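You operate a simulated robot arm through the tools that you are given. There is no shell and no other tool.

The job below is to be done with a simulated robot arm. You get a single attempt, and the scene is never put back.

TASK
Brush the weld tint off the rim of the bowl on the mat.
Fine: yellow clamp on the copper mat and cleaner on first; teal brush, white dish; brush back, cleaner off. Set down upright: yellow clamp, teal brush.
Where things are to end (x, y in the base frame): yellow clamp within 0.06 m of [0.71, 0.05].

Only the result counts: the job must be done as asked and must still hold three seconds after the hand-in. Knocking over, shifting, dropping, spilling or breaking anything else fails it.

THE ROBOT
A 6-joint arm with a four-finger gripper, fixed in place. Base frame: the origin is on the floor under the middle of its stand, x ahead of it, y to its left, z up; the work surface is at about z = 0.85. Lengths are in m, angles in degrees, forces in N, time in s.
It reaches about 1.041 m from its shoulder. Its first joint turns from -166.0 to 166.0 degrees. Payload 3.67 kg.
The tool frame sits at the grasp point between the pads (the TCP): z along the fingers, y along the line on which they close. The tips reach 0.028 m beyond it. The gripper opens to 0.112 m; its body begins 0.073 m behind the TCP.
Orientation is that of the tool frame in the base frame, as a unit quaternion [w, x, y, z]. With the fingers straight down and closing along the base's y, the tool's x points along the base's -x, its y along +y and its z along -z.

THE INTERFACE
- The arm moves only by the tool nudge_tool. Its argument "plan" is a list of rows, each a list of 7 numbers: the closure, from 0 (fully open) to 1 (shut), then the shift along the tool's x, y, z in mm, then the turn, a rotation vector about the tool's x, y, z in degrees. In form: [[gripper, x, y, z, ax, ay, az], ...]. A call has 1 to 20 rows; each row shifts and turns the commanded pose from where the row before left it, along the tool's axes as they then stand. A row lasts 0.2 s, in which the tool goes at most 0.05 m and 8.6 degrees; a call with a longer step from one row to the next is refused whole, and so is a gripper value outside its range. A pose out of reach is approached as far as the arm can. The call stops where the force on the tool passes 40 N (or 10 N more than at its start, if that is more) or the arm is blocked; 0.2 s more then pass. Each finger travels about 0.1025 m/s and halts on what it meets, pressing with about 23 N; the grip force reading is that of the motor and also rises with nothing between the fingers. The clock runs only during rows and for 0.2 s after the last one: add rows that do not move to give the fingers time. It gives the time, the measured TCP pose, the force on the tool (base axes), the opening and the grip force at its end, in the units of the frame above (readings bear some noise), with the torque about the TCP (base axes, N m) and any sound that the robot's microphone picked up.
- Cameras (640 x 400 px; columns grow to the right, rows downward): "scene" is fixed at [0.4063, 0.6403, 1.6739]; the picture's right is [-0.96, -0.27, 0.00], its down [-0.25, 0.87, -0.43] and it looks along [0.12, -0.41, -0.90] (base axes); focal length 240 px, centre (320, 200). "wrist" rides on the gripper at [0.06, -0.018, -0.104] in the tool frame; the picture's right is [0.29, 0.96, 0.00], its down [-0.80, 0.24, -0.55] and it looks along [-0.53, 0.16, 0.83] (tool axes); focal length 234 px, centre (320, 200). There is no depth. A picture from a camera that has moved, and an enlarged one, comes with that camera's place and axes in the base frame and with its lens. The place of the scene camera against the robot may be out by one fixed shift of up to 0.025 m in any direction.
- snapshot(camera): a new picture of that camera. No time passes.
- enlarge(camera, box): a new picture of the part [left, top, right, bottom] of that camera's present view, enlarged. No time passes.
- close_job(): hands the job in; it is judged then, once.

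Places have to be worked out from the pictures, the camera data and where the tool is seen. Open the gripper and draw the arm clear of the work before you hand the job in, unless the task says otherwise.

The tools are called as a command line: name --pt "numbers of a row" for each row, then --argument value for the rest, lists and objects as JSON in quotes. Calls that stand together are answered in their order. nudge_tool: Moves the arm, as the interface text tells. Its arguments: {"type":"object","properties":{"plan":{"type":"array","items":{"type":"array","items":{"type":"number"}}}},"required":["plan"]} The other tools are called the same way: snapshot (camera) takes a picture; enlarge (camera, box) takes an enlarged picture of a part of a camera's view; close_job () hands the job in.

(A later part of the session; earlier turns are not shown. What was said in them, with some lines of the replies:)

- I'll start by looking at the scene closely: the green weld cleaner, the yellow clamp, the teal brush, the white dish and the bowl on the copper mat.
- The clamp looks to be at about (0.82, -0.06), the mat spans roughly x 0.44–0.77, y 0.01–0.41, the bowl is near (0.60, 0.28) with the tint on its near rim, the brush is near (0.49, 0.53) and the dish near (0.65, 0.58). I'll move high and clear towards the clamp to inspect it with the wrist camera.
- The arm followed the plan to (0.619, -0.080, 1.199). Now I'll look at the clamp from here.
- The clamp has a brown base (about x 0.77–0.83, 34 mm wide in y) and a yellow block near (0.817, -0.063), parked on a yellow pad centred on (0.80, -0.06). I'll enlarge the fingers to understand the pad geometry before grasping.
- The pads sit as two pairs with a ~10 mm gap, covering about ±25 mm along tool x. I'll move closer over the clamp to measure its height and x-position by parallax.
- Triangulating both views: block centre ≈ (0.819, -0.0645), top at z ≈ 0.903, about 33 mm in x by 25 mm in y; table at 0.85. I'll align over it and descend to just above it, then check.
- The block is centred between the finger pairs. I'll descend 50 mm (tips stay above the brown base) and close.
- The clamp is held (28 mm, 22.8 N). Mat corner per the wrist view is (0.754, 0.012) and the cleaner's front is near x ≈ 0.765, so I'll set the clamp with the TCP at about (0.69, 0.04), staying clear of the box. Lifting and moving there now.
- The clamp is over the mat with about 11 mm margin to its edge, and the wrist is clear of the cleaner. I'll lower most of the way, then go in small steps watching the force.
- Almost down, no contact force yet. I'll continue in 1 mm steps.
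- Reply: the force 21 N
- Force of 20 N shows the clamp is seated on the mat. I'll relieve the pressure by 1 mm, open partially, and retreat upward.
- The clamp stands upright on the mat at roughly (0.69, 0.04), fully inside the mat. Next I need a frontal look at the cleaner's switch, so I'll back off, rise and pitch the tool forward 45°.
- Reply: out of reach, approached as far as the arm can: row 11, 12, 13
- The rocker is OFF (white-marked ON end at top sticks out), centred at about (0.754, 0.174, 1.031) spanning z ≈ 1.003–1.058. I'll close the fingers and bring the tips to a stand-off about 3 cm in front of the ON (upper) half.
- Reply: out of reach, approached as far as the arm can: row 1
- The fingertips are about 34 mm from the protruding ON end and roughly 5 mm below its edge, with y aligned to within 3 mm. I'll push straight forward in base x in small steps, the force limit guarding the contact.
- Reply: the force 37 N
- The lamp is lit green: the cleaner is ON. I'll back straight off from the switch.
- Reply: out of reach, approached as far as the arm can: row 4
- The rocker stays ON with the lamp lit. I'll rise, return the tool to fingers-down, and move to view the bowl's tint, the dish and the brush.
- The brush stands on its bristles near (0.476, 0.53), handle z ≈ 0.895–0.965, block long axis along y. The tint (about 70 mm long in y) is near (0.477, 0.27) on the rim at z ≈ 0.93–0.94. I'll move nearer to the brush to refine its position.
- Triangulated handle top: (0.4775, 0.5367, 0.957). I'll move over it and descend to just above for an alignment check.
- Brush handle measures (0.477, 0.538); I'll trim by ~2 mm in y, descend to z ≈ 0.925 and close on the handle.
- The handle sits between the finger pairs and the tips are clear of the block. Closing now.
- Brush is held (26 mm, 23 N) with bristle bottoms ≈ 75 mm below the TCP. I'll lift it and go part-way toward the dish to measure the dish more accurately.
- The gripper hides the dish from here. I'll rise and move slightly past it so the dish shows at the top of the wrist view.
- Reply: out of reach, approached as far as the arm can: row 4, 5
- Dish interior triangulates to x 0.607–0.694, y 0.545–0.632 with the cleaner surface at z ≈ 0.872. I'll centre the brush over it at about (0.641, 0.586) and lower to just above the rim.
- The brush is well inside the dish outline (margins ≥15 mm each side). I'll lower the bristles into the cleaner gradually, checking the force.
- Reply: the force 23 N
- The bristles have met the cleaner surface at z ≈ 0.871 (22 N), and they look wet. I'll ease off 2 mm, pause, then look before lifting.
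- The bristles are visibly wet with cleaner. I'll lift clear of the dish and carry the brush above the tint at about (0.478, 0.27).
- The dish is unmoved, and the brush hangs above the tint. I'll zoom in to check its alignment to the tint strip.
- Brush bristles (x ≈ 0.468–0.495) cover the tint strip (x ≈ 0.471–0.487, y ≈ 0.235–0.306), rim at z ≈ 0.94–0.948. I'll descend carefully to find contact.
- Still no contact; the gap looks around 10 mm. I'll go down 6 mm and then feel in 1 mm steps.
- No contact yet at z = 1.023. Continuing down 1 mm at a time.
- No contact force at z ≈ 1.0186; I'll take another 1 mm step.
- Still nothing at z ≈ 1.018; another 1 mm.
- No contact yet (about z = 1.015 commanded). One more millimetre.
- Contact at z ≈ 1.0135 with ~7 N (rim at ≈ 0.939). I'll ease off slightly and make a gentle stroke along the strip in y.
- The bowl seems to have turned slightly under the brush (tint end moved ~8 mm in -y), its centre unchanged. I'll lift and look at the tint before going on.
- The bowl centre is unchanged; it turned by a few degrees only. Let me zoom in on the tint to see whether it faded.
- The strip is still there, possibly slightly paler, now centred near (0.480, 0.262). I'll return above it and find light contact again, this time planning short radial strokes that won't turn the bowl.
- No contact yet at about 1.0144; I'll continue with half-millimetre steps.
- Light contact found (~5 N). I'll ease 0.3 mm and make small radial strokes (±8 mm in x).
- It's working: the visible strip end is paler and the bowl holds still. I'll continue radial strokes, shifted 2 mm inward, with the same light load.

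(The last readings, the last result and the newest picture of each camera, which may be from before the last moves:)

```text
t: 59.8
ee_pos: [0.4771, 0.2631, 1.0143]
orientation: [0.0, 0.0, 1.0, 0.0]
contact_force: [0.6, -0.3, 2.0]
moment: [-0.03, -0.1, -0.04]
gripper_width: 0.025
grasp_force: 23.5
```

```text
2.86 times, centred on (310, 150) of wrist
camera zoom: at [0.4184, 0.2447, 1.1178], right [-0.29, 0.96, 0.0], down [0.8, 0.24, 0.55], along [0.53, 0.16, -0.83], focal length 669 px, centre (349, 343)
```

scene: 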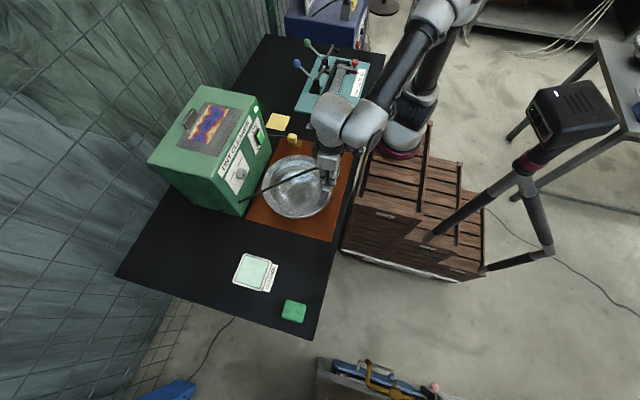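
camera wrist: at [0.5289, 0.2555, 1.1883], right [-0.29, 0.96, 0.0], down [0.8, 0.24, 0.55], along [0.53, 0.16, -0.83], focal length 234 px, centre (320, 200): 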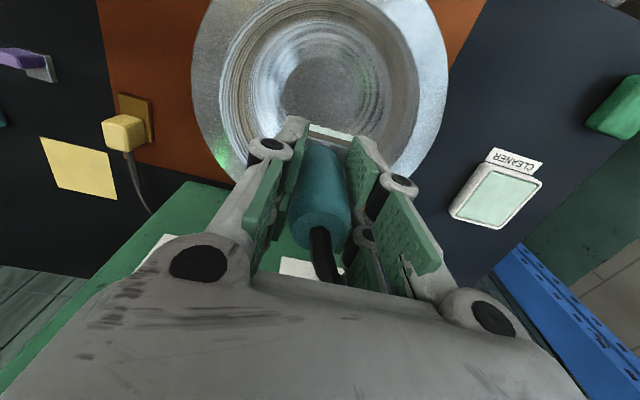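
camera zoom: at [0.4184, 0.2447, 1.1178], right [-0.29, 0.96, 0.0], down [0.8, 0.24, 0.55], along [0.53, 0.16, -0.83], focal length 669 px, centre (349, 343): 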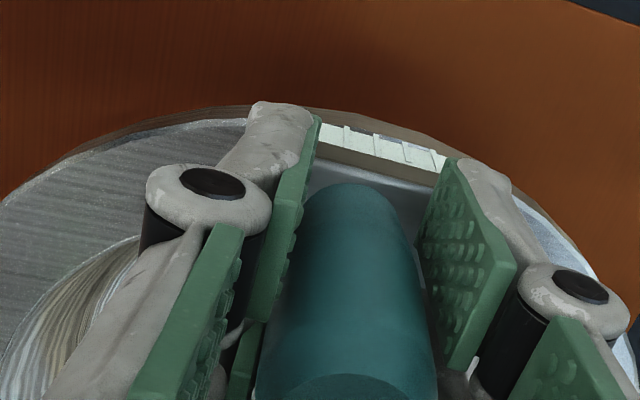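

Part is gone on the -y side; the +y end remains. I'll hop the brush +13 mm in y and repeat the light radial strokes there.

nudge_tool --pt "1 0 0 -4 0 0 0" --pt "1 0 13 0 0 0 0" --pt "1 0 0 3 0 0 0" --pt "1 0 0 1 0 0 0" --pt "1 6 0 0 0 0 0" --pt "1 -6 0 0 0 0 0" --pt "1 -6 0 0 0 0 0" --pt "1 6 0 0 0 0 0" --pt "1 6 0 0 0 0 0" --pt "1 -6 0 0 0 0 0" --pt "1 -6 0 0 0 0 0" --pt "1 6 0 0 0 0 0" --pt "1 6 0 0 0 0 0" --pt "1 -6 0 0 0 0 0" --pt "1 -6 0 0 0 0 0" --pt "1 6 0 0 0 0 0" --pt "1 0 0 0 0 0 0"

enlarge --camera "scene" --box '[310, 165, 350, 205]'

enlarge --camera "wrist" --box '[200, 80, 420, 220]'

```text
t: 63.4
ee_pos: [0.4777, 0.2761, 1.0139]
orientation: [0.0, 0.001, 1.0, 0.0]
contact_force: [0.6, -0.2, 0.6]
moment: [-0.04, -0.03, -0.02]
gripper_width: 0.025
grasp_force: 23.0
```

```text
10.00 times, centred on (330, 185) of scene
camera zoom: at [0.4063, 0.6403, 1.6739], right [-0.96, -0.27, 0.0], down [-0.25, 0.87, -0.43], along [0.12, -0.41, -0.9], focal length 2404 px, centre (220, 350)
```

zoom: 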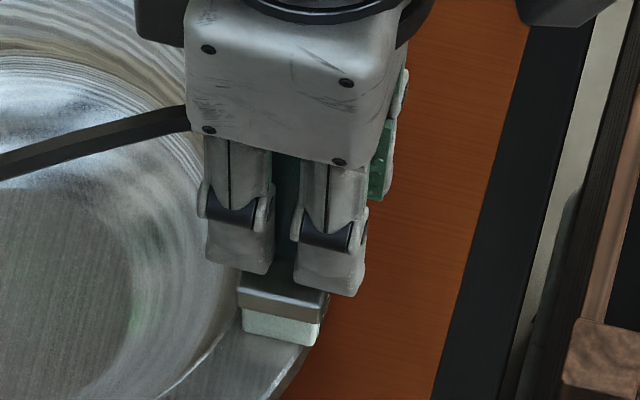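

```text
2.86 times, centred on (310, 150) of wrist
camera zoom: at [0.4188, 0.2573, 1.1181], right [-0.29, 0.96, 0.0], down [0.8, 0.24, 0.55], along [0.53, 0.16, -0.83], focal length 669 px, centre (349, 343)
```

zoom: 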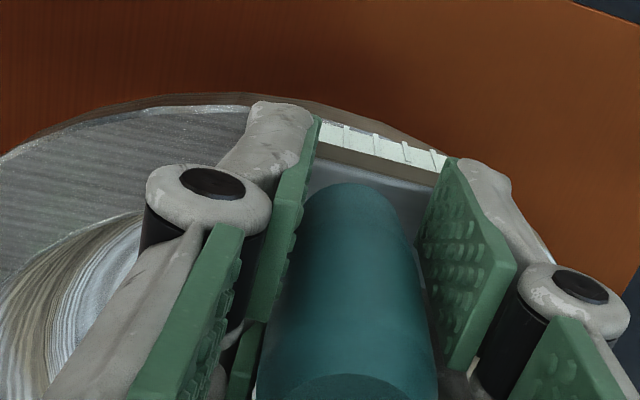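

No tint shows on either side of the brush now. I'll lift and move the brush inward over the bowl to inspect the rim.

nudge_tool --pt "1 0 0 -10 0 0 0" --pt "1 0 0 -30 0 0 0" --pt "1 -30 0 -30 0 0 0" --pt "1 -40 0 0 0 0 0" --pt "1 -30 0 0 0 0 0" --pt "1 0 0 0 0 0 0"

enlarge --camera "scene" --box '[295, 170, 335, 210]'

enlarge --camera "scene" --box '[240, 130, 360, 240]'

snapshot --camera "wrist"

```text
t: 64.8
ee_pos: [0.5779, 0.2762, 1.0832]
orientation: [0.0, 0.0, 1.0, 0.0]
contact_force: [-1.0, -0.1, -1.5]
moment: [0.01, 0.02, 0.02]
gripper_width: 0.0253
grasp_force: 23.0
```

```text
10.00 times, centred on (315, 190) of scene
camera zoom: at [0.4063, 0.6403, 1.6739], right [-0.96, -0.27, 0.0], down [-0.25, 0.87, -0.43], along [0.12, -0.41, -0.9], focal length 2404 px, centre (370, 300)
```

zoom: 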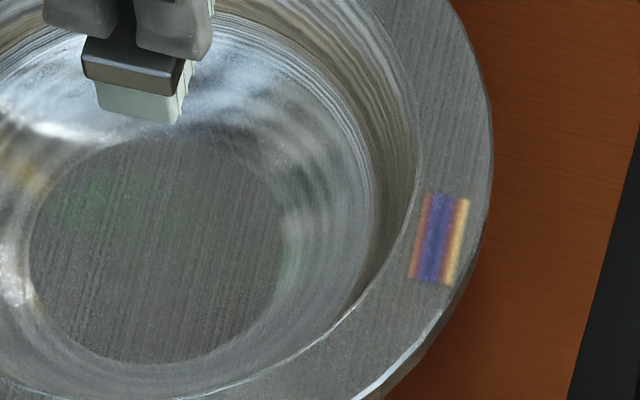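

```text
3.64 times, centred on (300, 185) of scene
camera zoom: at [0.4063, 0.6403, 1.6739], right [-0.96, -0.27, 0.0], down [-0.25, 0.87, -0.43], along [0.12, -0.41, -0.9], focal length 874 px, centre (393, 254)
```

zoom: 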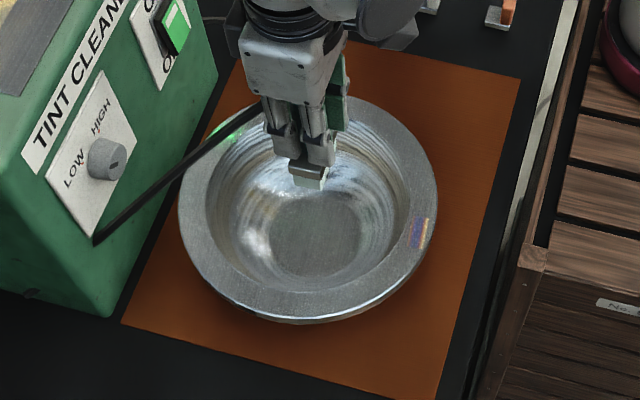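

```text
taken
camera wrist: at [0.5179, 0.2565, 1.1885], right [-0.29, 0.96, 0.0], down [0.8, 0.24, 0.55], along [0.53, 0.16, -0.83], focal length 234 px, centre (320, 200)
```

wrist: 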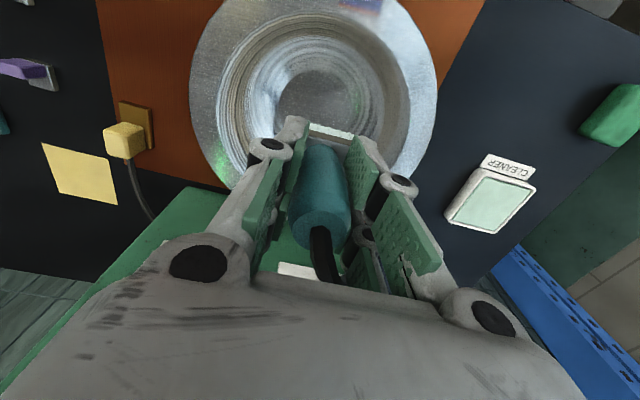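

Half the strip (the -y half) is gone; the remaining part is centred near (0.482, 0.28). The last strokes there probably had too little pressure, so I'll return to y ≈ 0.28 and seek ~4–5 N.

nudge_tool --pt "1 32 2 0 0 0 0" --pt "1 33 2 0 0 0 0" --pt "1 33 0 0 0 0 0" --pt "1 0 0 30 0 0 0" --pt "1 0 0 30 0 0 0" --pt "1 0 0 8 0 0 0" --pt "1 0 0 1.5 0 0 0" --pt "1 0 0 0 0 0 0"

nudge_tool --pt "1 0 0 0.5 0 0 0" --pt "1 0 0 0 0 0 0"

nudge_tool --pt "1 0 0 0.3 0 0 0" --pt "1 0 0 0 0 0 0"

```text
t: 66.6
ee_pos: [0.4793, 0.2798, 1.0142]
orientation: [0.0, 0.0, 1.0, 0.0]
contact_force: [-0.6, 0.4, 0.0]
moment: [0.0, -0.01, -0.03]
gripper_width: 0.0252
grasp_force: 23.2
```

```text
t: 67.2
ee_pos: [0.4803, 0.2803, 1.0132]
orientation: [0.0, 0.0, 1.0, 0.0]
contact_force: [-0.5, 0.4, 1.5]
moment: [-0.04, 0.0, -0.01]
gripper_width: 0.0252
grasp_force: 22.6
```

```text
t: 67.8
ee_pos: [0.4807, 0.2809, 1.0145]
orientation: [0.0, 0.0, 1.0, 0.001]
contact_force: [-2.6, 0.1, 5.9]
moment: [-0.03, 0.07, -0.03]
gripper_width: 0.0252
grasp_force: 23.0
```

Contact is ~6–7 N here. I'll do radial strokes at this load and then check force and tint.

nudge_tool --pt "1 5 0 0 0 0 0" --pt "1 -5 0 0 0 0 0" --pt "1 -5 0 0 0 0 0" --pt "1 5 0 0 0 0 0" --pt "1 5 0 0 0 0 0" --pt "1 -5 0 0 0 0 0" --pt "1 -5 0 0 0 0 0" --pt "1 5 0 0 0 0 0" --pt "1 5 0 0 0 0 0" --pt "1 -5 0 0 0 0 0" --pt "1 -5 0 0 0 0 0" --pt "1 5 0 0 0 0 0" --pt "1 0 0 0 0 0 0"

enlarge --camera "scene" --box '[310, 165, 350, 205]'

enlarge --camera "wrist" --box '[200, 80, 420, 220]'

```text
t: 70.6
ee_pos: [0.481, 0.2804, 1.0124]
orientation: [0.0, 0.001, 1.0, 0.0]
contact_force: [1.0, -0.3, 1.4]
moment: [-0.07, -0.11, 0.01]
gripper_width: 0.0253
grasp_force: 23.6
```

```text
10.00 times, centred on (330, 185) of scene
camera zoom: at [0.4063, 0.6403, 1.6739], right [-0.96, -0.27, 0.0], down [-0.25, 0.87, -0.43], along [0.12, -0.41, -0.9], focal length 2404 px, centre (220, 350)
```

zoom: 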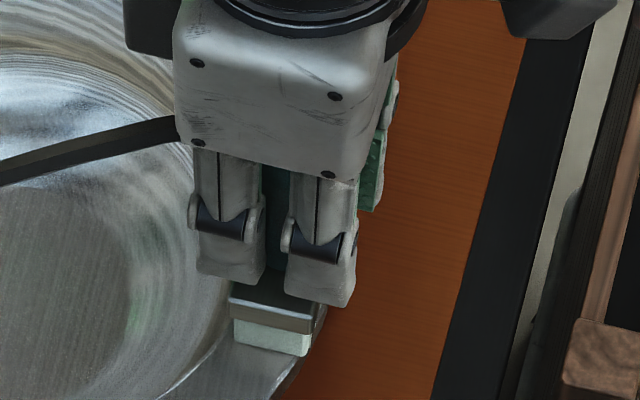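

```text
2.86 times, centred on (310, 150) of wrist
camera zoom: at [0.4208, 0.2615, 1.1171], right [-0.29, 0.96, 0.0], down [0.8, 0.24, 0.55], along [0.53, 0.16, -0.83], focal length 669 px, centre (349, 343)
```

zoom: 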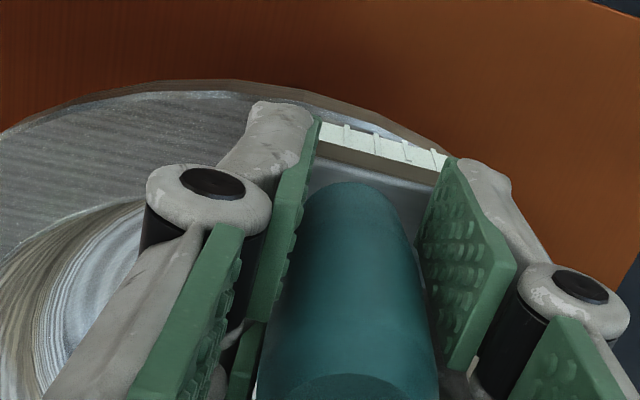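

The load fell to ~2 N after the strokes. I'll press 0.3 mm more, do another set, then lift inward to inspect.

nudge_tool --pt "1 0 0 0.3 0 0 0" --pt "1 5 0 0 0 0 0" --pt "1 -5 0 0 0 0 0" --pt "1 -5 0 0 0 0 0" --pt "1 5 0 0 0 0 0" --pt "1 5 0 0 0 0 0" --pt "1 -5 0 0 0 0 0" --pt "1 -5 0 0 0 0 0" --pt "1 5 0 0 0 0 0"

nudge_tool --pt "1 0 0 -10 0 0 0" --pt "1 0 0 -30 0 0 0" --pt "1 -30 0 -30 0 0 0" --pt "1 -40 0 0 0 0 0" --pt "1 -30 0 0 0 0 0" --pt "1 0 0 0 0 0 0"

enlarge --camera "scene" --box '[295, 170, 335, 210]'

enlarge --camera "scene" --box '[240, 130, 360, 240]'

```text
t: 72.6
ee_pos: [0.4801, 0.2808, 1.0134]
orientation: [0.0, 0.001, 1.0, -0.001]
contact_force: [0.9, -0.2, 0.9]
moment: [-0.04, -0.11, -0.01]
gripper_width: 0.0252
grasp_force: 22.9
```

```text
t: 74.0
ee_pos: [0.5804, 0.2808, 1.0826]
orientation: [-0.001, 0.0, 1.0, 0.0]
contact_force: [-0.3, -0.4, -0.5]
moment: [0.03, -0.01, -0.01]
gripper_width: 0.0248
grasp_force: 22.9
```

```text
10.00 times, centred on (315, 190) of scene
camera zoom: at [0.4063, 0.6403, 1.6739], right [-0.96, -0.27, 0.0], down [-0.25, 0.87, -0.43], along [0.12, -0.41, -0.9], focal length 2404 px, centre (370, 300)
```

zoom: 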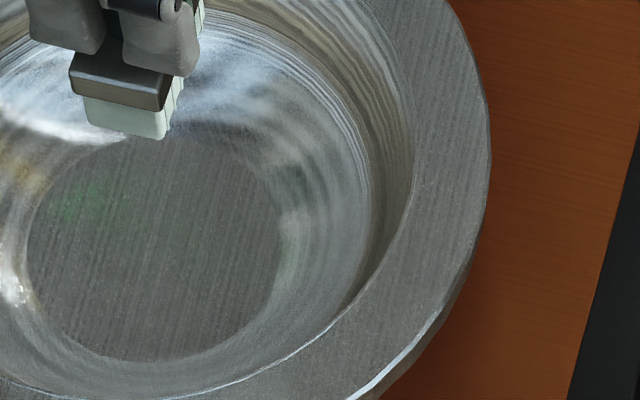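

```text
3.64 times, centred on (300, 185) of scene
camera zoom: at [0.4063, 0.6403, 1.6739], right [-0.96, -0.27, 0.0], down [-0.25, 0.87, -0.43], along [0.12, -0.41, -0.9], focal length 874 px, centre (393, 254)
```

zoom: 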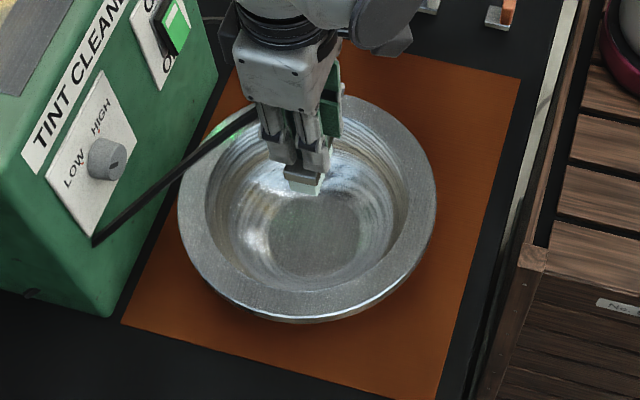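

The tint is completely gone, and the bowl is essentially in place (shift of only a few mm). Now I'll carry the brush back above its original spot (TCP 0.477, 0.5385).

nudge_tool --pt "1 14.8 36.8 0 0 0 0" --pt "1 14.8 36.8 0 0 0 0" --pt "1 14.8 36.8 0 0 0 0" --pt "1 14.8 36.8 0 0 0 0" --pt "1 14.8 36.8 0 0 0 0" --pt "1 14.8 36.8 0 0 0 0" --pt "1 14.8 36.8 0 0 0 0" --pt "1 0 0 0 0 0 0"

snapshot --camera "wrist"

snapshot --camera "scene"

```text
t: 75.8
ee_pos: [0.4772, 0.5367, 1.0834]
orientation: [0.001, 0.0, 1.0, 0.001]
contact_force: [0.0, 0.2, -0.9]
moment: [0.0, 0.03, -0.01]
gripper_width: 0.025
grasp_force: 23.1
```

```text
taken
camera wrist: at [0.4176, 0.519, 1.1884], right [-0.29, 0.96, 0.0], down [0.8, 0.24, 0.55], along [0.53, 0.16, -0.83], focal length 234 px, centre (320, 200)
```

wrist: 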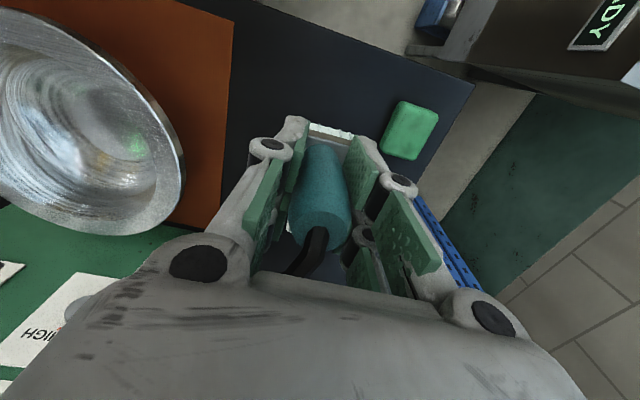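

```text
taken
```

scene: 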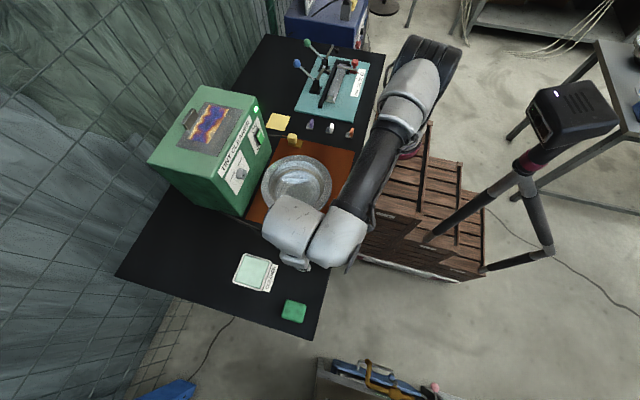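

I'm above the original spot; the area is clear. Lowering most of the way, then feeling for the table.

nudge_tool --pt "1 0 1 40 0 0 0" --pt "1 0 0 40 0 0 0" --pt "1 0 0 35 0 0 0" --pt "1 0 0 20 0 0 0" --pt "1 0 0 12 0 0 0" --pt "1 0 0 6 0 0 0" --pt "1 0 0 0 0 0 0"

enlarge --camera "wrist" --box '[220, 80, 440, 220]'

```text
t: 77.4
ee_pos: [0.476, 0.539, 0.9309]
orientation: [0.0, 0.0, 1.0, -0.001]
contact_force: [0.1, -1.1, -1.8]
moment: [0.01, -0.01, -0.02]
gripper_width: 0.0252
grasp_force: 23.2
```

```text
2.86 times, centred on (330, 150) of wrist
camera zoom: at [0.4168, 0.5199, 1.0343], right [-0.29, 0.96, 0.0], down [0.8, 0.24, 0.55], along [0.53, 0.16, -0.83], focal length 669 px, centre (291, 343)
```

zoom: 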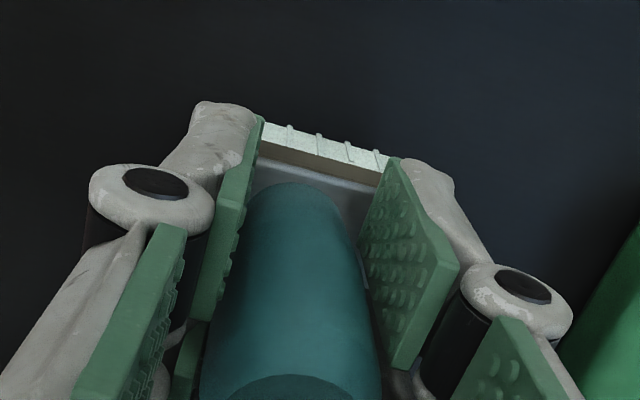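

Position matches the original pick-up point. Stepping down 1 mm at a time to the table.

nudge_tool --pt "1 0 0 1.5 0 0 0" --pt "1 0 0 1 0 0 0" --pt "1 0 0 1 0 0 0" --pt "1 0 0 0 0 0 0"

nudge_tool --pt "1 0 0 1 0 0 0" --pt "1 0 0 0 0 0 0"

```text
t: 78.4
ee_pos: [0.4768, 0.5389, 0.9256]
orientation: [0.0, 0.0, 1.0, 0.001]
contact_force: [0.5, -0.1, -0.5]
moment: [0.0, 0.02, 0.04]
gripper_width: 0.0251
grasp_force: 23.3
```

```text
t: 79.0
ee_pos: [0.4766, 0.5394, 0.9258]
orientation: [0.0, 0.0, 1.0, 0.0]
contact_force: [0.8, -1.1, -1.5]
moment: [0.03, -0.01, 0.01]
gripper_width: 0.0247
grasp_force: 23.2
```

Not in contact yet; continuing in 1 mm steps.

nudge_tool --pt "1 0 0 1 0 0 0" --pt "1 0 0 0 0 0 0"

nudge_tool --pt "1 0 0 0.7 0 0 0" --pt "1 0 0 0 0 0 0"

```text
t: 79.6
ee_pos: [0.4773, 0.5381, 0.9235]
orientation: [-0.001, 0.001, 1.0, 0.001]
contact_force: [0.6, 0.7, -0.8]
moment: [-0.01, 0.01, -0.02]
gripper_width: 0.0251
grasp_force: 22.4
```

```text
t: 80.2
ee_pos: [0.4776, 0.5392, 0.9228]
orientation: [0.0, 0.0, 1.0, 0.0]
contact_force: [-0.6, 0.2, -0.8]
moment: [0.02, 0.0, -0.01]
gripper_width: 0.0252
grasp_force: 23.1
```

nudge_tool --pt "1 0 0 1 0 0 0" --pt "1 0 0 0 0 0 0"

nudge_tool --pt "1 0 0 0.7 0 0 0" --pt "1 0 0 0 0 0 0"

```text
t: 80.8
ee_pos: [0.4775, 0.5387, 0.923]
orientation: [0.0, 0.0, 1.0, 0.0]
contact_force: [-0.1, -0.6, -1.1]
moment: [-0.01, 0.0, 0.01]
gripper_width: 0.0251
grasp_force: 22.9
```

```text
t: 81.4
ee_pos: [0.477, 0.5391, 0.922]
orientation: [-0.001, 0.0, 1.0, 0.001]
contact_force: [0.2, 0.1, -1.0]
moment: [-0.01, 0.0, 0.04]
gripper_width: 0.0251
grasp_force: 23.1
```

nudge_tool --pt "1 0 0 0.7 0 0 0" --pt "1 0 0 0 0 0 0"

enlarge --camera "wrist" --box '[270, 90, 400, 180]'

```text
t: 82.0
ee_pos: [0.4772, 0.5383, 0.9219]
orientation: [0.0, 0.0, 1.0, 0.0]
contact_force: [0.4, 0.0, -0.5]
moment: [0.02, -0.03, -0.01]
gripper_width: 0.0251
grasp_force: 22.7
```

```text
4.44 times, centred on (335, 135) of wrist
camera zoom: at [0.4174, 0.5201, 1.0257], right [-0.29, 0.96, 0.0], down [0.8, 0.24, 0.55], along [0.53, 0.16, -0.83], focal length 1041 px, centre (253, 489)
```

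zoom: 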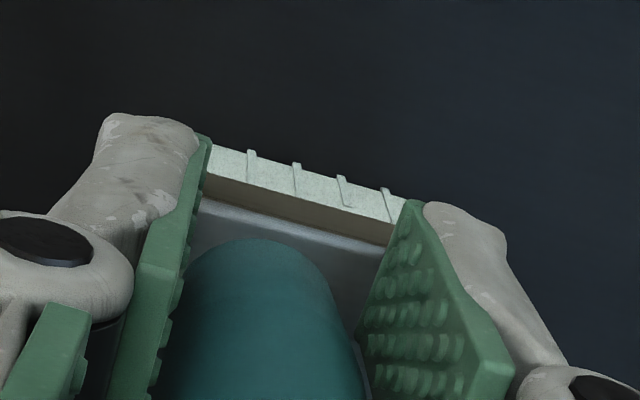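

The brush slid up only slightly in the grip (~2–4 mm). Continuing down gently.

nudge_tool --pt "1 0 0 0.7 0 0 0" --pt "1 0 0 0 0 0 0"

nudge_tool --pt "1 0 0 0.7 0 0 0" --pt "1 0 0 0 0 0 0"

```text
t: 82.6
ee_pos: [0.4765, 0.5386, 0.9216]
orientation: [0.0, 0.0, 1.0, 0.0]
contact_force: [-0.4, -0.3, 2.7]
moment: [-0.05, 0.0, -0.01]
gripper_width: 0.0251
grasp_force: 23.5
```

```text
t: 83.2
ee_pos: [0.4774, 0.5394, 0.9209]
orientation: [0.001, 0.0, 1.0, 0.001]
contact_force: [0.8, -2.4, 14.1]
moment: [-0.14, -0.18, 0.05]
gripper_width: 0.0251
grasp_force: 23.1
```

The brush is seated on the table (14 N). I'll ease 0.7 mm, open slowly and retreat straight up.

nudge_tool --pt "1 0 0 -0.8 0 0 0" --pt "1 0 0 0 0 0 0" --pt "0.75 0 0 0 0 0 0" --pt "0.6 0 0 0 0 0 0" --pt "0.45 0 0 0 0 0 0" --pt "0.375 0 0 0 0 0 0" --pt "0.375 0 0 0 0 0 0"

snapshot --camera "wrist"

```text
t: 84.8
ee_pos: [0.4772, 0.5392, 0.922]
orientation: [0.0, -0.001, 1.0, 0.0]
contact_force: [0.0, -0.1, 1.0]
moment: [-0.02, 0.03, 0.0]
gripper_width: 0.07
grasp_force: 0.1
```

```text
taken
camera wrist: at [0.4175, 0.5202, 1.0253], right [-0.29, 0.96, 0.0], down [0.8, 0.24, 0.55], along [0.53, 0.16, -0.83], focal length 234 px, centre (320, 200)
```

wrist: 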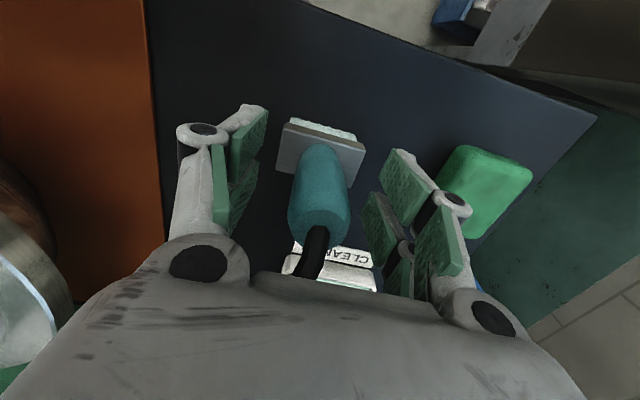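

The brush stands upright by itself between the open fingers. Rising straight up, clear of the handle and its cable.

nudge_tool --pt "0.375 0 0 -20 0 0 0" --pt "0.375 0 0 -30 0 0 0" --pt "0.375 0 0 -40 0 0 0" --pt "0.375 0 0 -45 0 0 0" --pt "0.375 0 0 -45 0 0 0" --pt "0.375 0 0 0 0 0 0"

snapshot --camera "wrist"

snapshot --camera "scene"

```text
t: 86.2
ee_pos: [0.4763, 0.5393, 1.101]
orientation: [0.0, 0.001, 1.0, 0.0]
contact_force: [-0.6, 0.3, 0.1]
moment: [-0.01, 0.01, 0.0]
gripper_width: 0.07
grasp_force: 0.0
```

```text
taken
camera wrist: at [0.4169, 0.5207, 1.2055], right [-0.29, 0.96, 0.0], down [0.8, 0.24, 0.55], along [0.53, 0.16, -0.83], focal length 234 px, centre (320, 200)
```

wrist: 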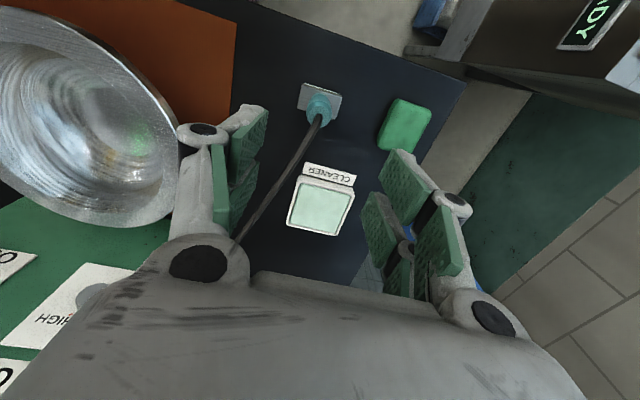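

```text
taken
```

scene: 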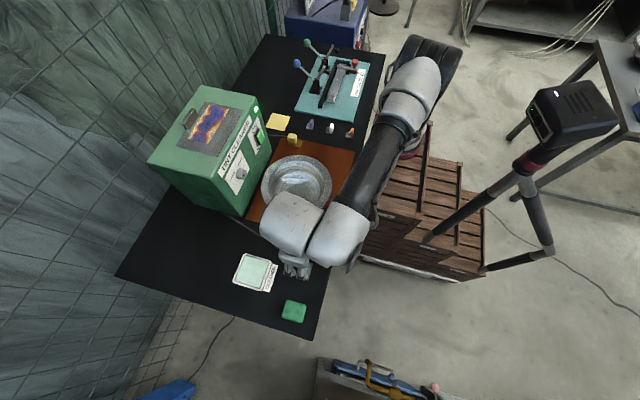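

Brush is back upright at its place. Now to switch the cleaner off: I'll move (high) toward the switch, close the fingers and pitch forward 45° at about x = 0.655.

nudge_tool --pt "0.375 -19.9 -40.3 -1 0 0 0" --pt "0.375 -19.9 -40.3 -1 0 0 0" --pt "0.6 -19.9 -40.3 -1 0 0 0" --pt "1 -19.9 -40.3 -1 0 0 0" --pt "1 -19.9 -40.3 -1 0 0 0" --pt "1 -19.9 -40.3 -1 0 0 0" --pt "1 -19.9 -40.3 -1 0 0 0" --pt "1 -19.9 -40.3 -1 0 0 0" --pt "1 -19.9 -40.3 -1 0 0 0" --pt "1 0 0 0 0 -7.5 0" --pt "1 0 0 0 0 -7.5 0" --pt "1 0 0 0 0 -7.5 0" --pt "1 0 0 0 0 -7.5 0" --pt "1 0 0 0 0 -7.5 0" --pt "1 0 0 0 0 -7.5 0" --pt "1 0 0 0 0 0 0"

snapshot --camera "wrist"

snapshot --camera "scene"

enlarge --camera "scene" --box '[230, 110, 290, 160]'

```text
t: 89.6
ee_pos: [0.6552, 0.1758, 1.11]
orientation: [0.383, 0.001, 0.924, 0.001]
contact_force: [0.4, -0.5, 0.1]
moment: [0.0, 0.0, 0.0]
gripper_width: 0.0
grasp_force: 23.0
```

```text
taken
camera wrist: at [0.5396, 0.1575, 1.1407], right [-0.2, 0.96, -0.2], down [0.17, 0.24, 0.96], along [0.96, 0.16, -0.21], focal length 234 px, centre (320, 200)
```

wrist: 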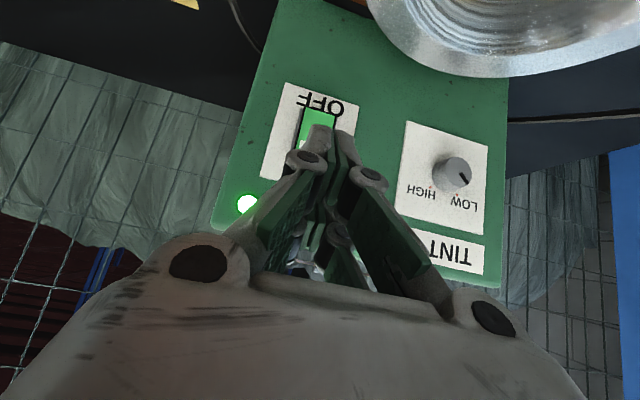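

```text
taken
```

scene: 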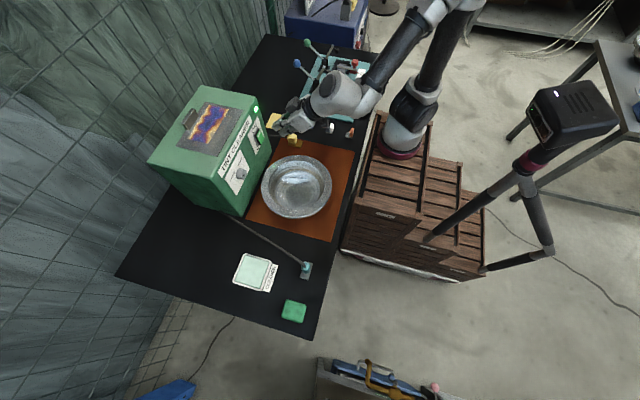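

```text
8.00 times, centred on (260, 135) of scene
camera zoom: at [0.4063, 0.6403, 1.6739], right [-0.96, -0.27, 0.0], down [-0.25, 0.87, -0.43], along [0.12, -0.41, -0.9], focal length 1923 px, centre (800, 720)
```

zoom: 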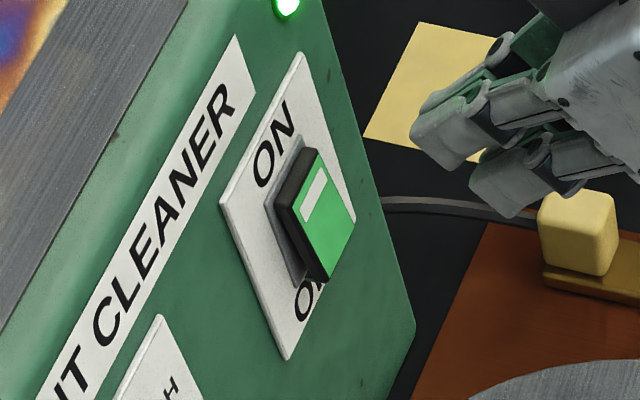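

The cleaner is still ON with the OFF end of the rocker now protruding. I'll zoom to locate that end precisely.

enlarge --camera "wrist" --box '[250, 70, 390, 190]'

enlarge --camera "scene" --box '[250, 180, 330, 290]'

```text
3.33 times, centred on (320, 130) of wrist
camera zoom: at [0.5396, 0.1575, 1.1407], right [-0.2, 0.96, -0.2], down [0.17, 0.24, 0.96], along [0.96, 0.16, -0.21], focal length 781 px, centre (320, 433)
```

zoom: 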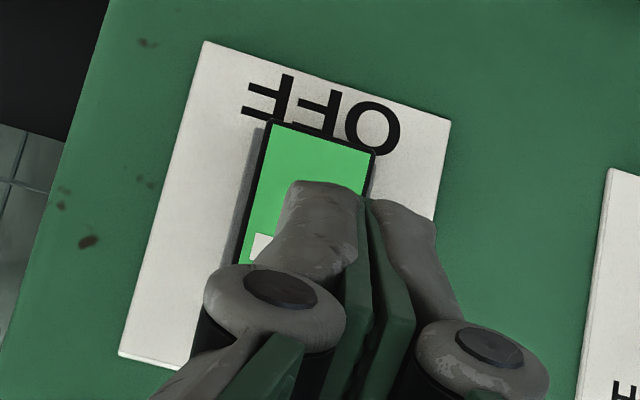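

```text
3.64 times, centred on (290, 235) of scene
camera zoom: at [0.4063, 0.6403, 1.6739], right [-0.96, -0.27, 0.0], down [-0.25, 0.87, -0.43], along [0.12, -0.41, -0.9], focal length 874 px, centre (429, 73)
```

zoom: 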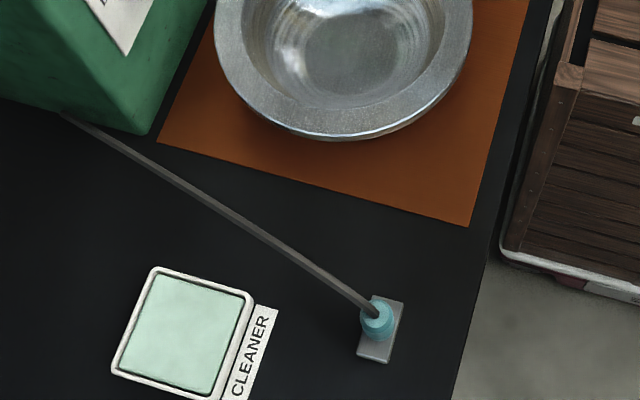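

OFF end is at about (0.747, 0.174, 1.007). I'll lower to a stand-off with the tips at z ≈ 1.013 and x ≈ 0.713, staying above the bowl.

nudge_tool --pt "1 17.9 -0.4 27.3 0 0 0" --pt "1 17.9 -0.4 27.3 0 0 0" --pt "1 17.9 -0.4 27.3 0 0 0" --pt "1 0 0 0 0 0 0"

enlarge --camera "scene" --box '[230, 110, 290, 160]'

snapshot --camera "wrist"

enlarge --camera "scene" --box '[230, 80, 360, 200]'

```text
t: 90.6
ee_pos: [0.675, 0.1747, 1.0153]
orientation: [0.383, 0.001, 0.924, 0.0]
contact_force: [-1.1, 0.4, 0.4]
moment: [-0.01, -0.01, -0.02]
gripper_width: 0.0002
grasp_force: 22.9
```

```text
8.00 times, centred on (260, 135) of scene
camera zoom: at [0.4063, 0.6403, 1.6739], right [-0.96, -0.27, 0.0], down [-0.25, 0.87, -0.43], along [0.12, -0.41, -0.9], focal length 1923 px, centre (800, 720)
```

zoom: 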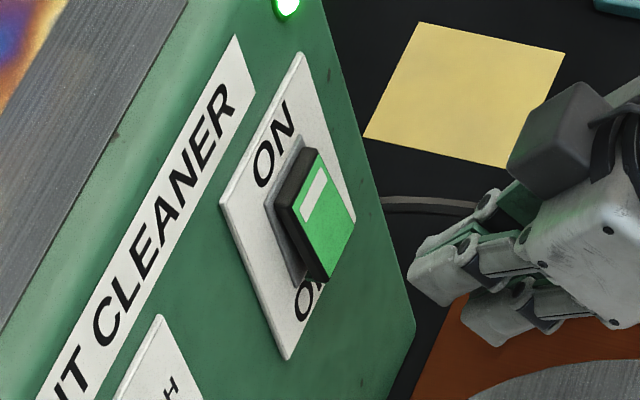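

```text
taken
camera wrist: at [0.5597, 0.1564, 1.0461], right [-0.2, 0.96, -0.2], down [0.17, 0.24, 0.96], along [0.96, 0.16, -0.21], focal length 234 px, centre (320, 200)
```

wrist: 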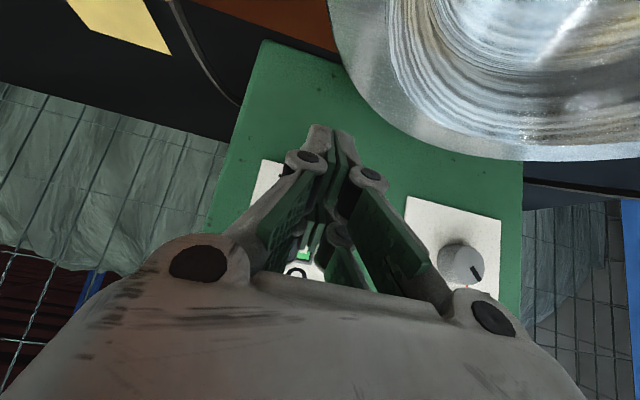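

```text
3.33 times, centred on (295, 140) of scene
camera zoom: at [0.4063, 0.6403, 1.6739], right [-0.96, -0.27, 0.0], down [-0.25, 0.87, -0.43], along [0.12, -0.41, -0.9], focal length 801 px, centre (403, 400)
```

zoom: 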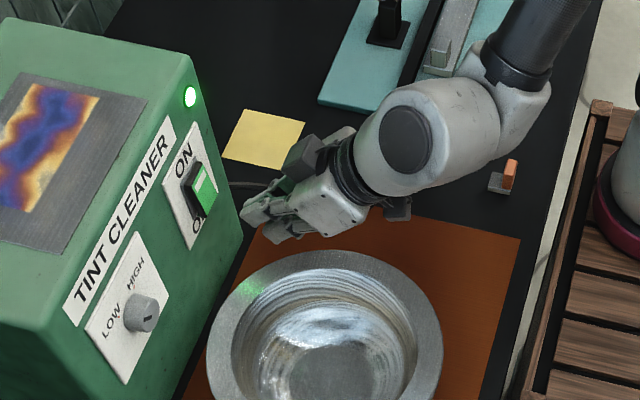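

The tips line up ~5 mm above the rocker's OFF edge with y matched. Pushing forward in small steps as before.

nudge_tool --pt "1 -9.9 0 9.9 0 0 0" --pt "1 -7 0 7 0 0 0" --pt "1 -3.5 0 3.5 0 0 0" --pt "1 -2.1 0 2.1 0 0 0" --pt "1 -2.1 0 2.1 0 0 0" --pt "1 -1.4 0 1.4 0 0 0" --pt "1 -1.4 0 1.4 0 0 0" --pt "1 -1.4 0 1.4 0 0 0"

enlarge --camera "scene" --box '[230, 100, 290, 160]'

```text
t: 92.4
ee_pos: [0.7153, 0.1746, 1.0133]
orientation: [0.382, 0.0, 0.924, 0.0]
contact_force: [-14.8, -0.5, 3.5]
moment: [-0.01, -0.12, -0.02]
gripper_width: 0.0059
grasp_force: 36.2
```

```text
6.67 times, centred on (260, 130) of scene
camera zoom: at [0.4063, 0.6403, 1.6739], right [-0.96, -0.27, 0.0], down [-0.25, 0.87, -0.43], along [0.12, -0.41, -0.9], focal length 1602 px, centre (720, 667)
```

zoom: 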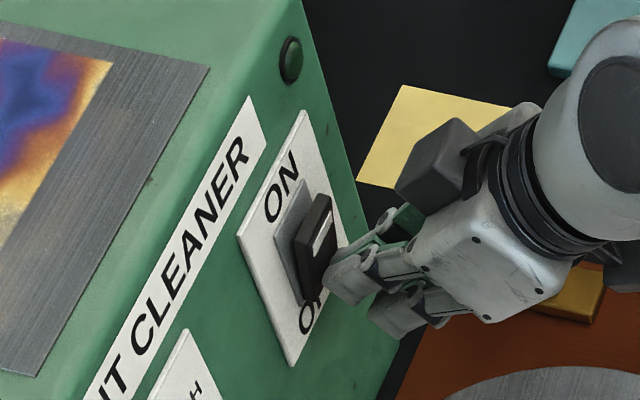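

The lamp is dark and the rocker flipped to OFF. I'll back away, rise, return to fingers-down and open the gripper clear of the work.

nudge_tool --pt "1 3.5 0 -3.5 0 0 0" --pt "1 14 0 -14 0 0 0" --pt "1 18 0 -18 0 0 0" --pt "1 -14 0 -14 0 0 0" --pt "1 -21 0 -21 0 0 0" --pt "1 -21 0 -21 0 0 0" --pt "1 -21 0 -21 0 0 0" --pt "1 0 0 0 0 7.5 0" --pt "1 0 0 0 0 7.5 0" --pt "1 0 0 0 0 7.5 0" --pt "1 0 0 0 0 7.5 0" --pt "0.5 0 0 0 0 7.5 0" --pt "0 0 0 0 0 7.5 0" --pt "0 30 0 -20 0 0 0" --pt "0 40 0 -20 0 0 0" --pt "0 40 0 -20 0 0 0" --pt "0 40 0 -20 0 0 0" --pt "0 40 0 -20 0 0 0" --pt "0 0 0 0 0 0 0"

snapshot --camera "scene"

snapshot --camera "wrist"

```text
t: 96.4
ee_pos: [0.4785, 0.1771, 1.2245]
orientation: [0.0, 0.001, 1.0, 0.001]
contact_force: [0.9, -0.3, 0.4]
moment: [-0.01, -0.02, 0.02]
gripper_width: 0.112
grasp_force: 0.0
out of reach, approached as far as the arm can: row 3
```

```text
taken
```

scene: 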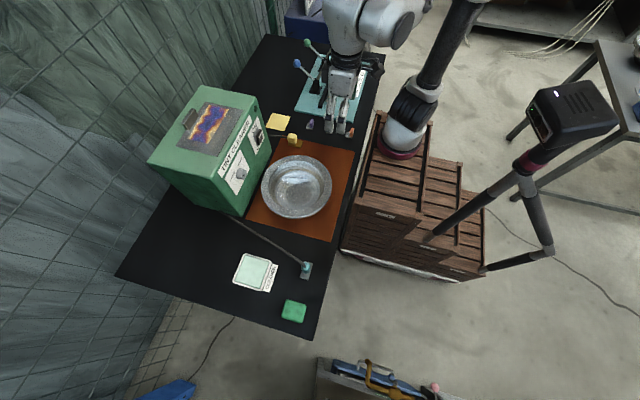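

```text
taken
camera wrist: at [0.4185, 0.158, 1.3286], right [-0.29, 0.96, 0.0], down [0.8, 0.24, 0.55], along [0.53, 0.16, -0.83], focal length 234 px, centre (320, 200)
```

wrist: 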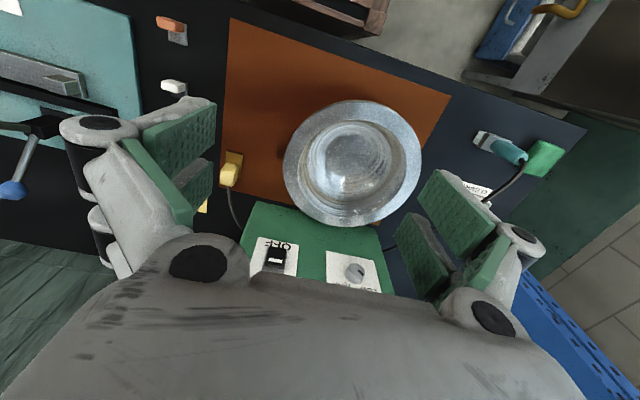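

The arm is clear with the gripper open. Final zoomed checks of the rim, switch, clamp, brush and the other items.

enlarge --camera "scene" --box '[240, 130, 360, 240]'

enlarge --camera "scene" --box '[140, 80, 300, 220]'

enlarge --camera "scene" --box '[220, 200, 340, 330]'

enlarge --camera "wrist" --box '[215, 80, 435, 240]'

enlarge --camera "scene" --box '[250, 30, 390, 150]'

```text
3.64 times, centred on (300, 185) of scene
camera zoom: at [0.4063, 0.6403, 1.6739], right [-0.96, -0.27, 0.0], down [-0.25, 0.87, -0.43], along [0.12, -0.41, -0.9], focal length 874 px, centre (393, 254)
```

zoom: 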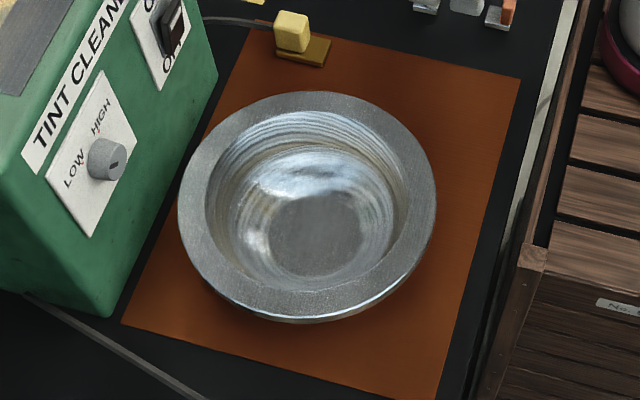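

```text
2.86 times, centred on (220, 150) of scene
camera zoom: at [0.4063, 0.6403, 1.6739], right [-0.96, -0.27, 0.0], down [-0.25, 0.87, -0.43], along [0.12, -0.41, -0.9], focal length 687 px, centre (606, 343)
```

zoom: 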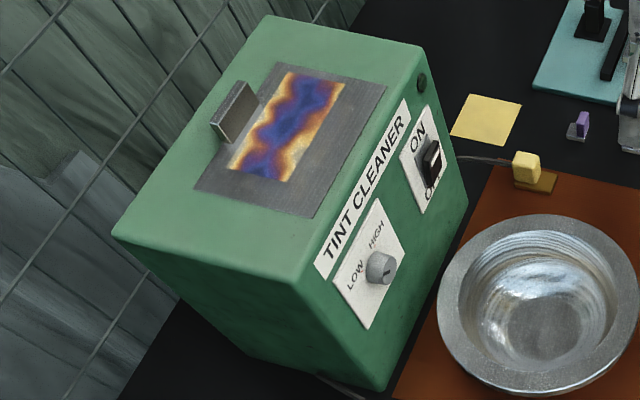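

```text
3.08 times, centred on (280, 265) of scene
camera zoom: at [0.4063, 0.6403, 1.6739], right [-0.96, -0.27, 0.0], down [-0.25, 0.87, -0.43], along [0.12, -0.41, -0.9], focal length 740 px, centre (443, 0)
```

zoom: 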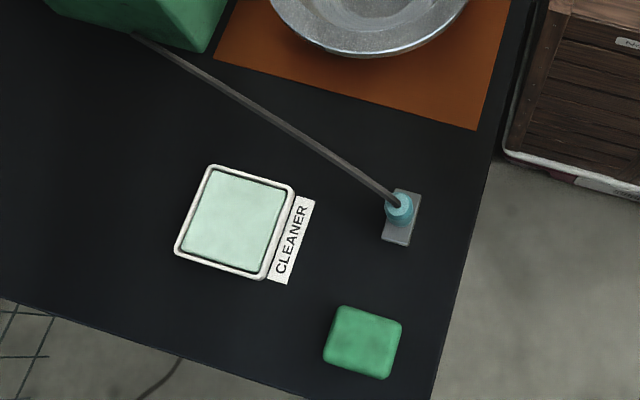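

```text
2.50 times, centred on (325, 160) of wrist
camera zoom: at [0.4185, 0.158, 1.3286], right [-0.29, 0.96, 0.0], down [0.8, 0.24, 0.55], along [0.53, 0.16, -0.83], focal length 585 px, centre (308, 300)
```

zoom: 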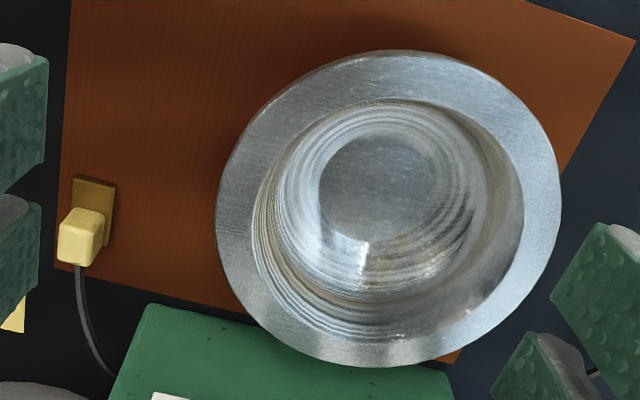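

```text
3.33 times, centred on (320, 90) of scene
camera zoom: at [0.4063, 0.6403, 1.6739], right [-0.96, -0.27, 0.0], down [-0.25, 0.87, -0.43], along [0.12, -0.41, -0.9], focal length 801 px, centre (320, 567)
```

zoom: 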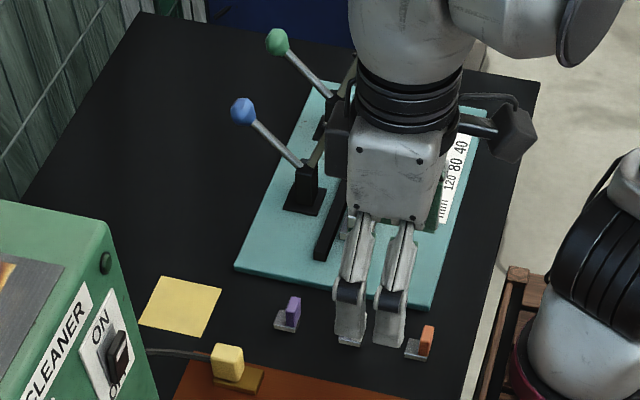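

The rim is clean all round and the cleaner is off with its lamp dark. The yellow clamp stands upright on the mat at about (0.68, 0.045). The teal brush is upright at its place, and the dish and other items are undisturbed. The bowl moved about 4–5 mm and turned a few degrees during brushing. The arm is clear and the gripper open, so I'm handing the job in.

close_job

```text
The job is handed in.
```

I brushed the weld tint off the bowl's rim, and the last pictures show the rim clean all round. I've handed the job in, but I haven't seen a verdict.

- **Yellow clamp:** It stands upright on the copper mat at about (0.68, 0.045), roughly 0.03–0.04 m from the target, so inside the 0.06 m limit.
- **Cleaner:** I switched it on before brushing and off at the end, and its lamp is dark. I left the LOW/HIGH knob as it was.
- **Teal brush:** I wetted it in the white dish, used it on the tint, and set it back upright where I picked it up.
- **Bowl:** It shifted about 4–5 mm and turned a few degrees while I was brushing. I left it there because pushing it back might have moved it more.
- **Everything else:** The dish, sponge and the rest of the table look undisturbed. The arm is clear and the gripper is open.
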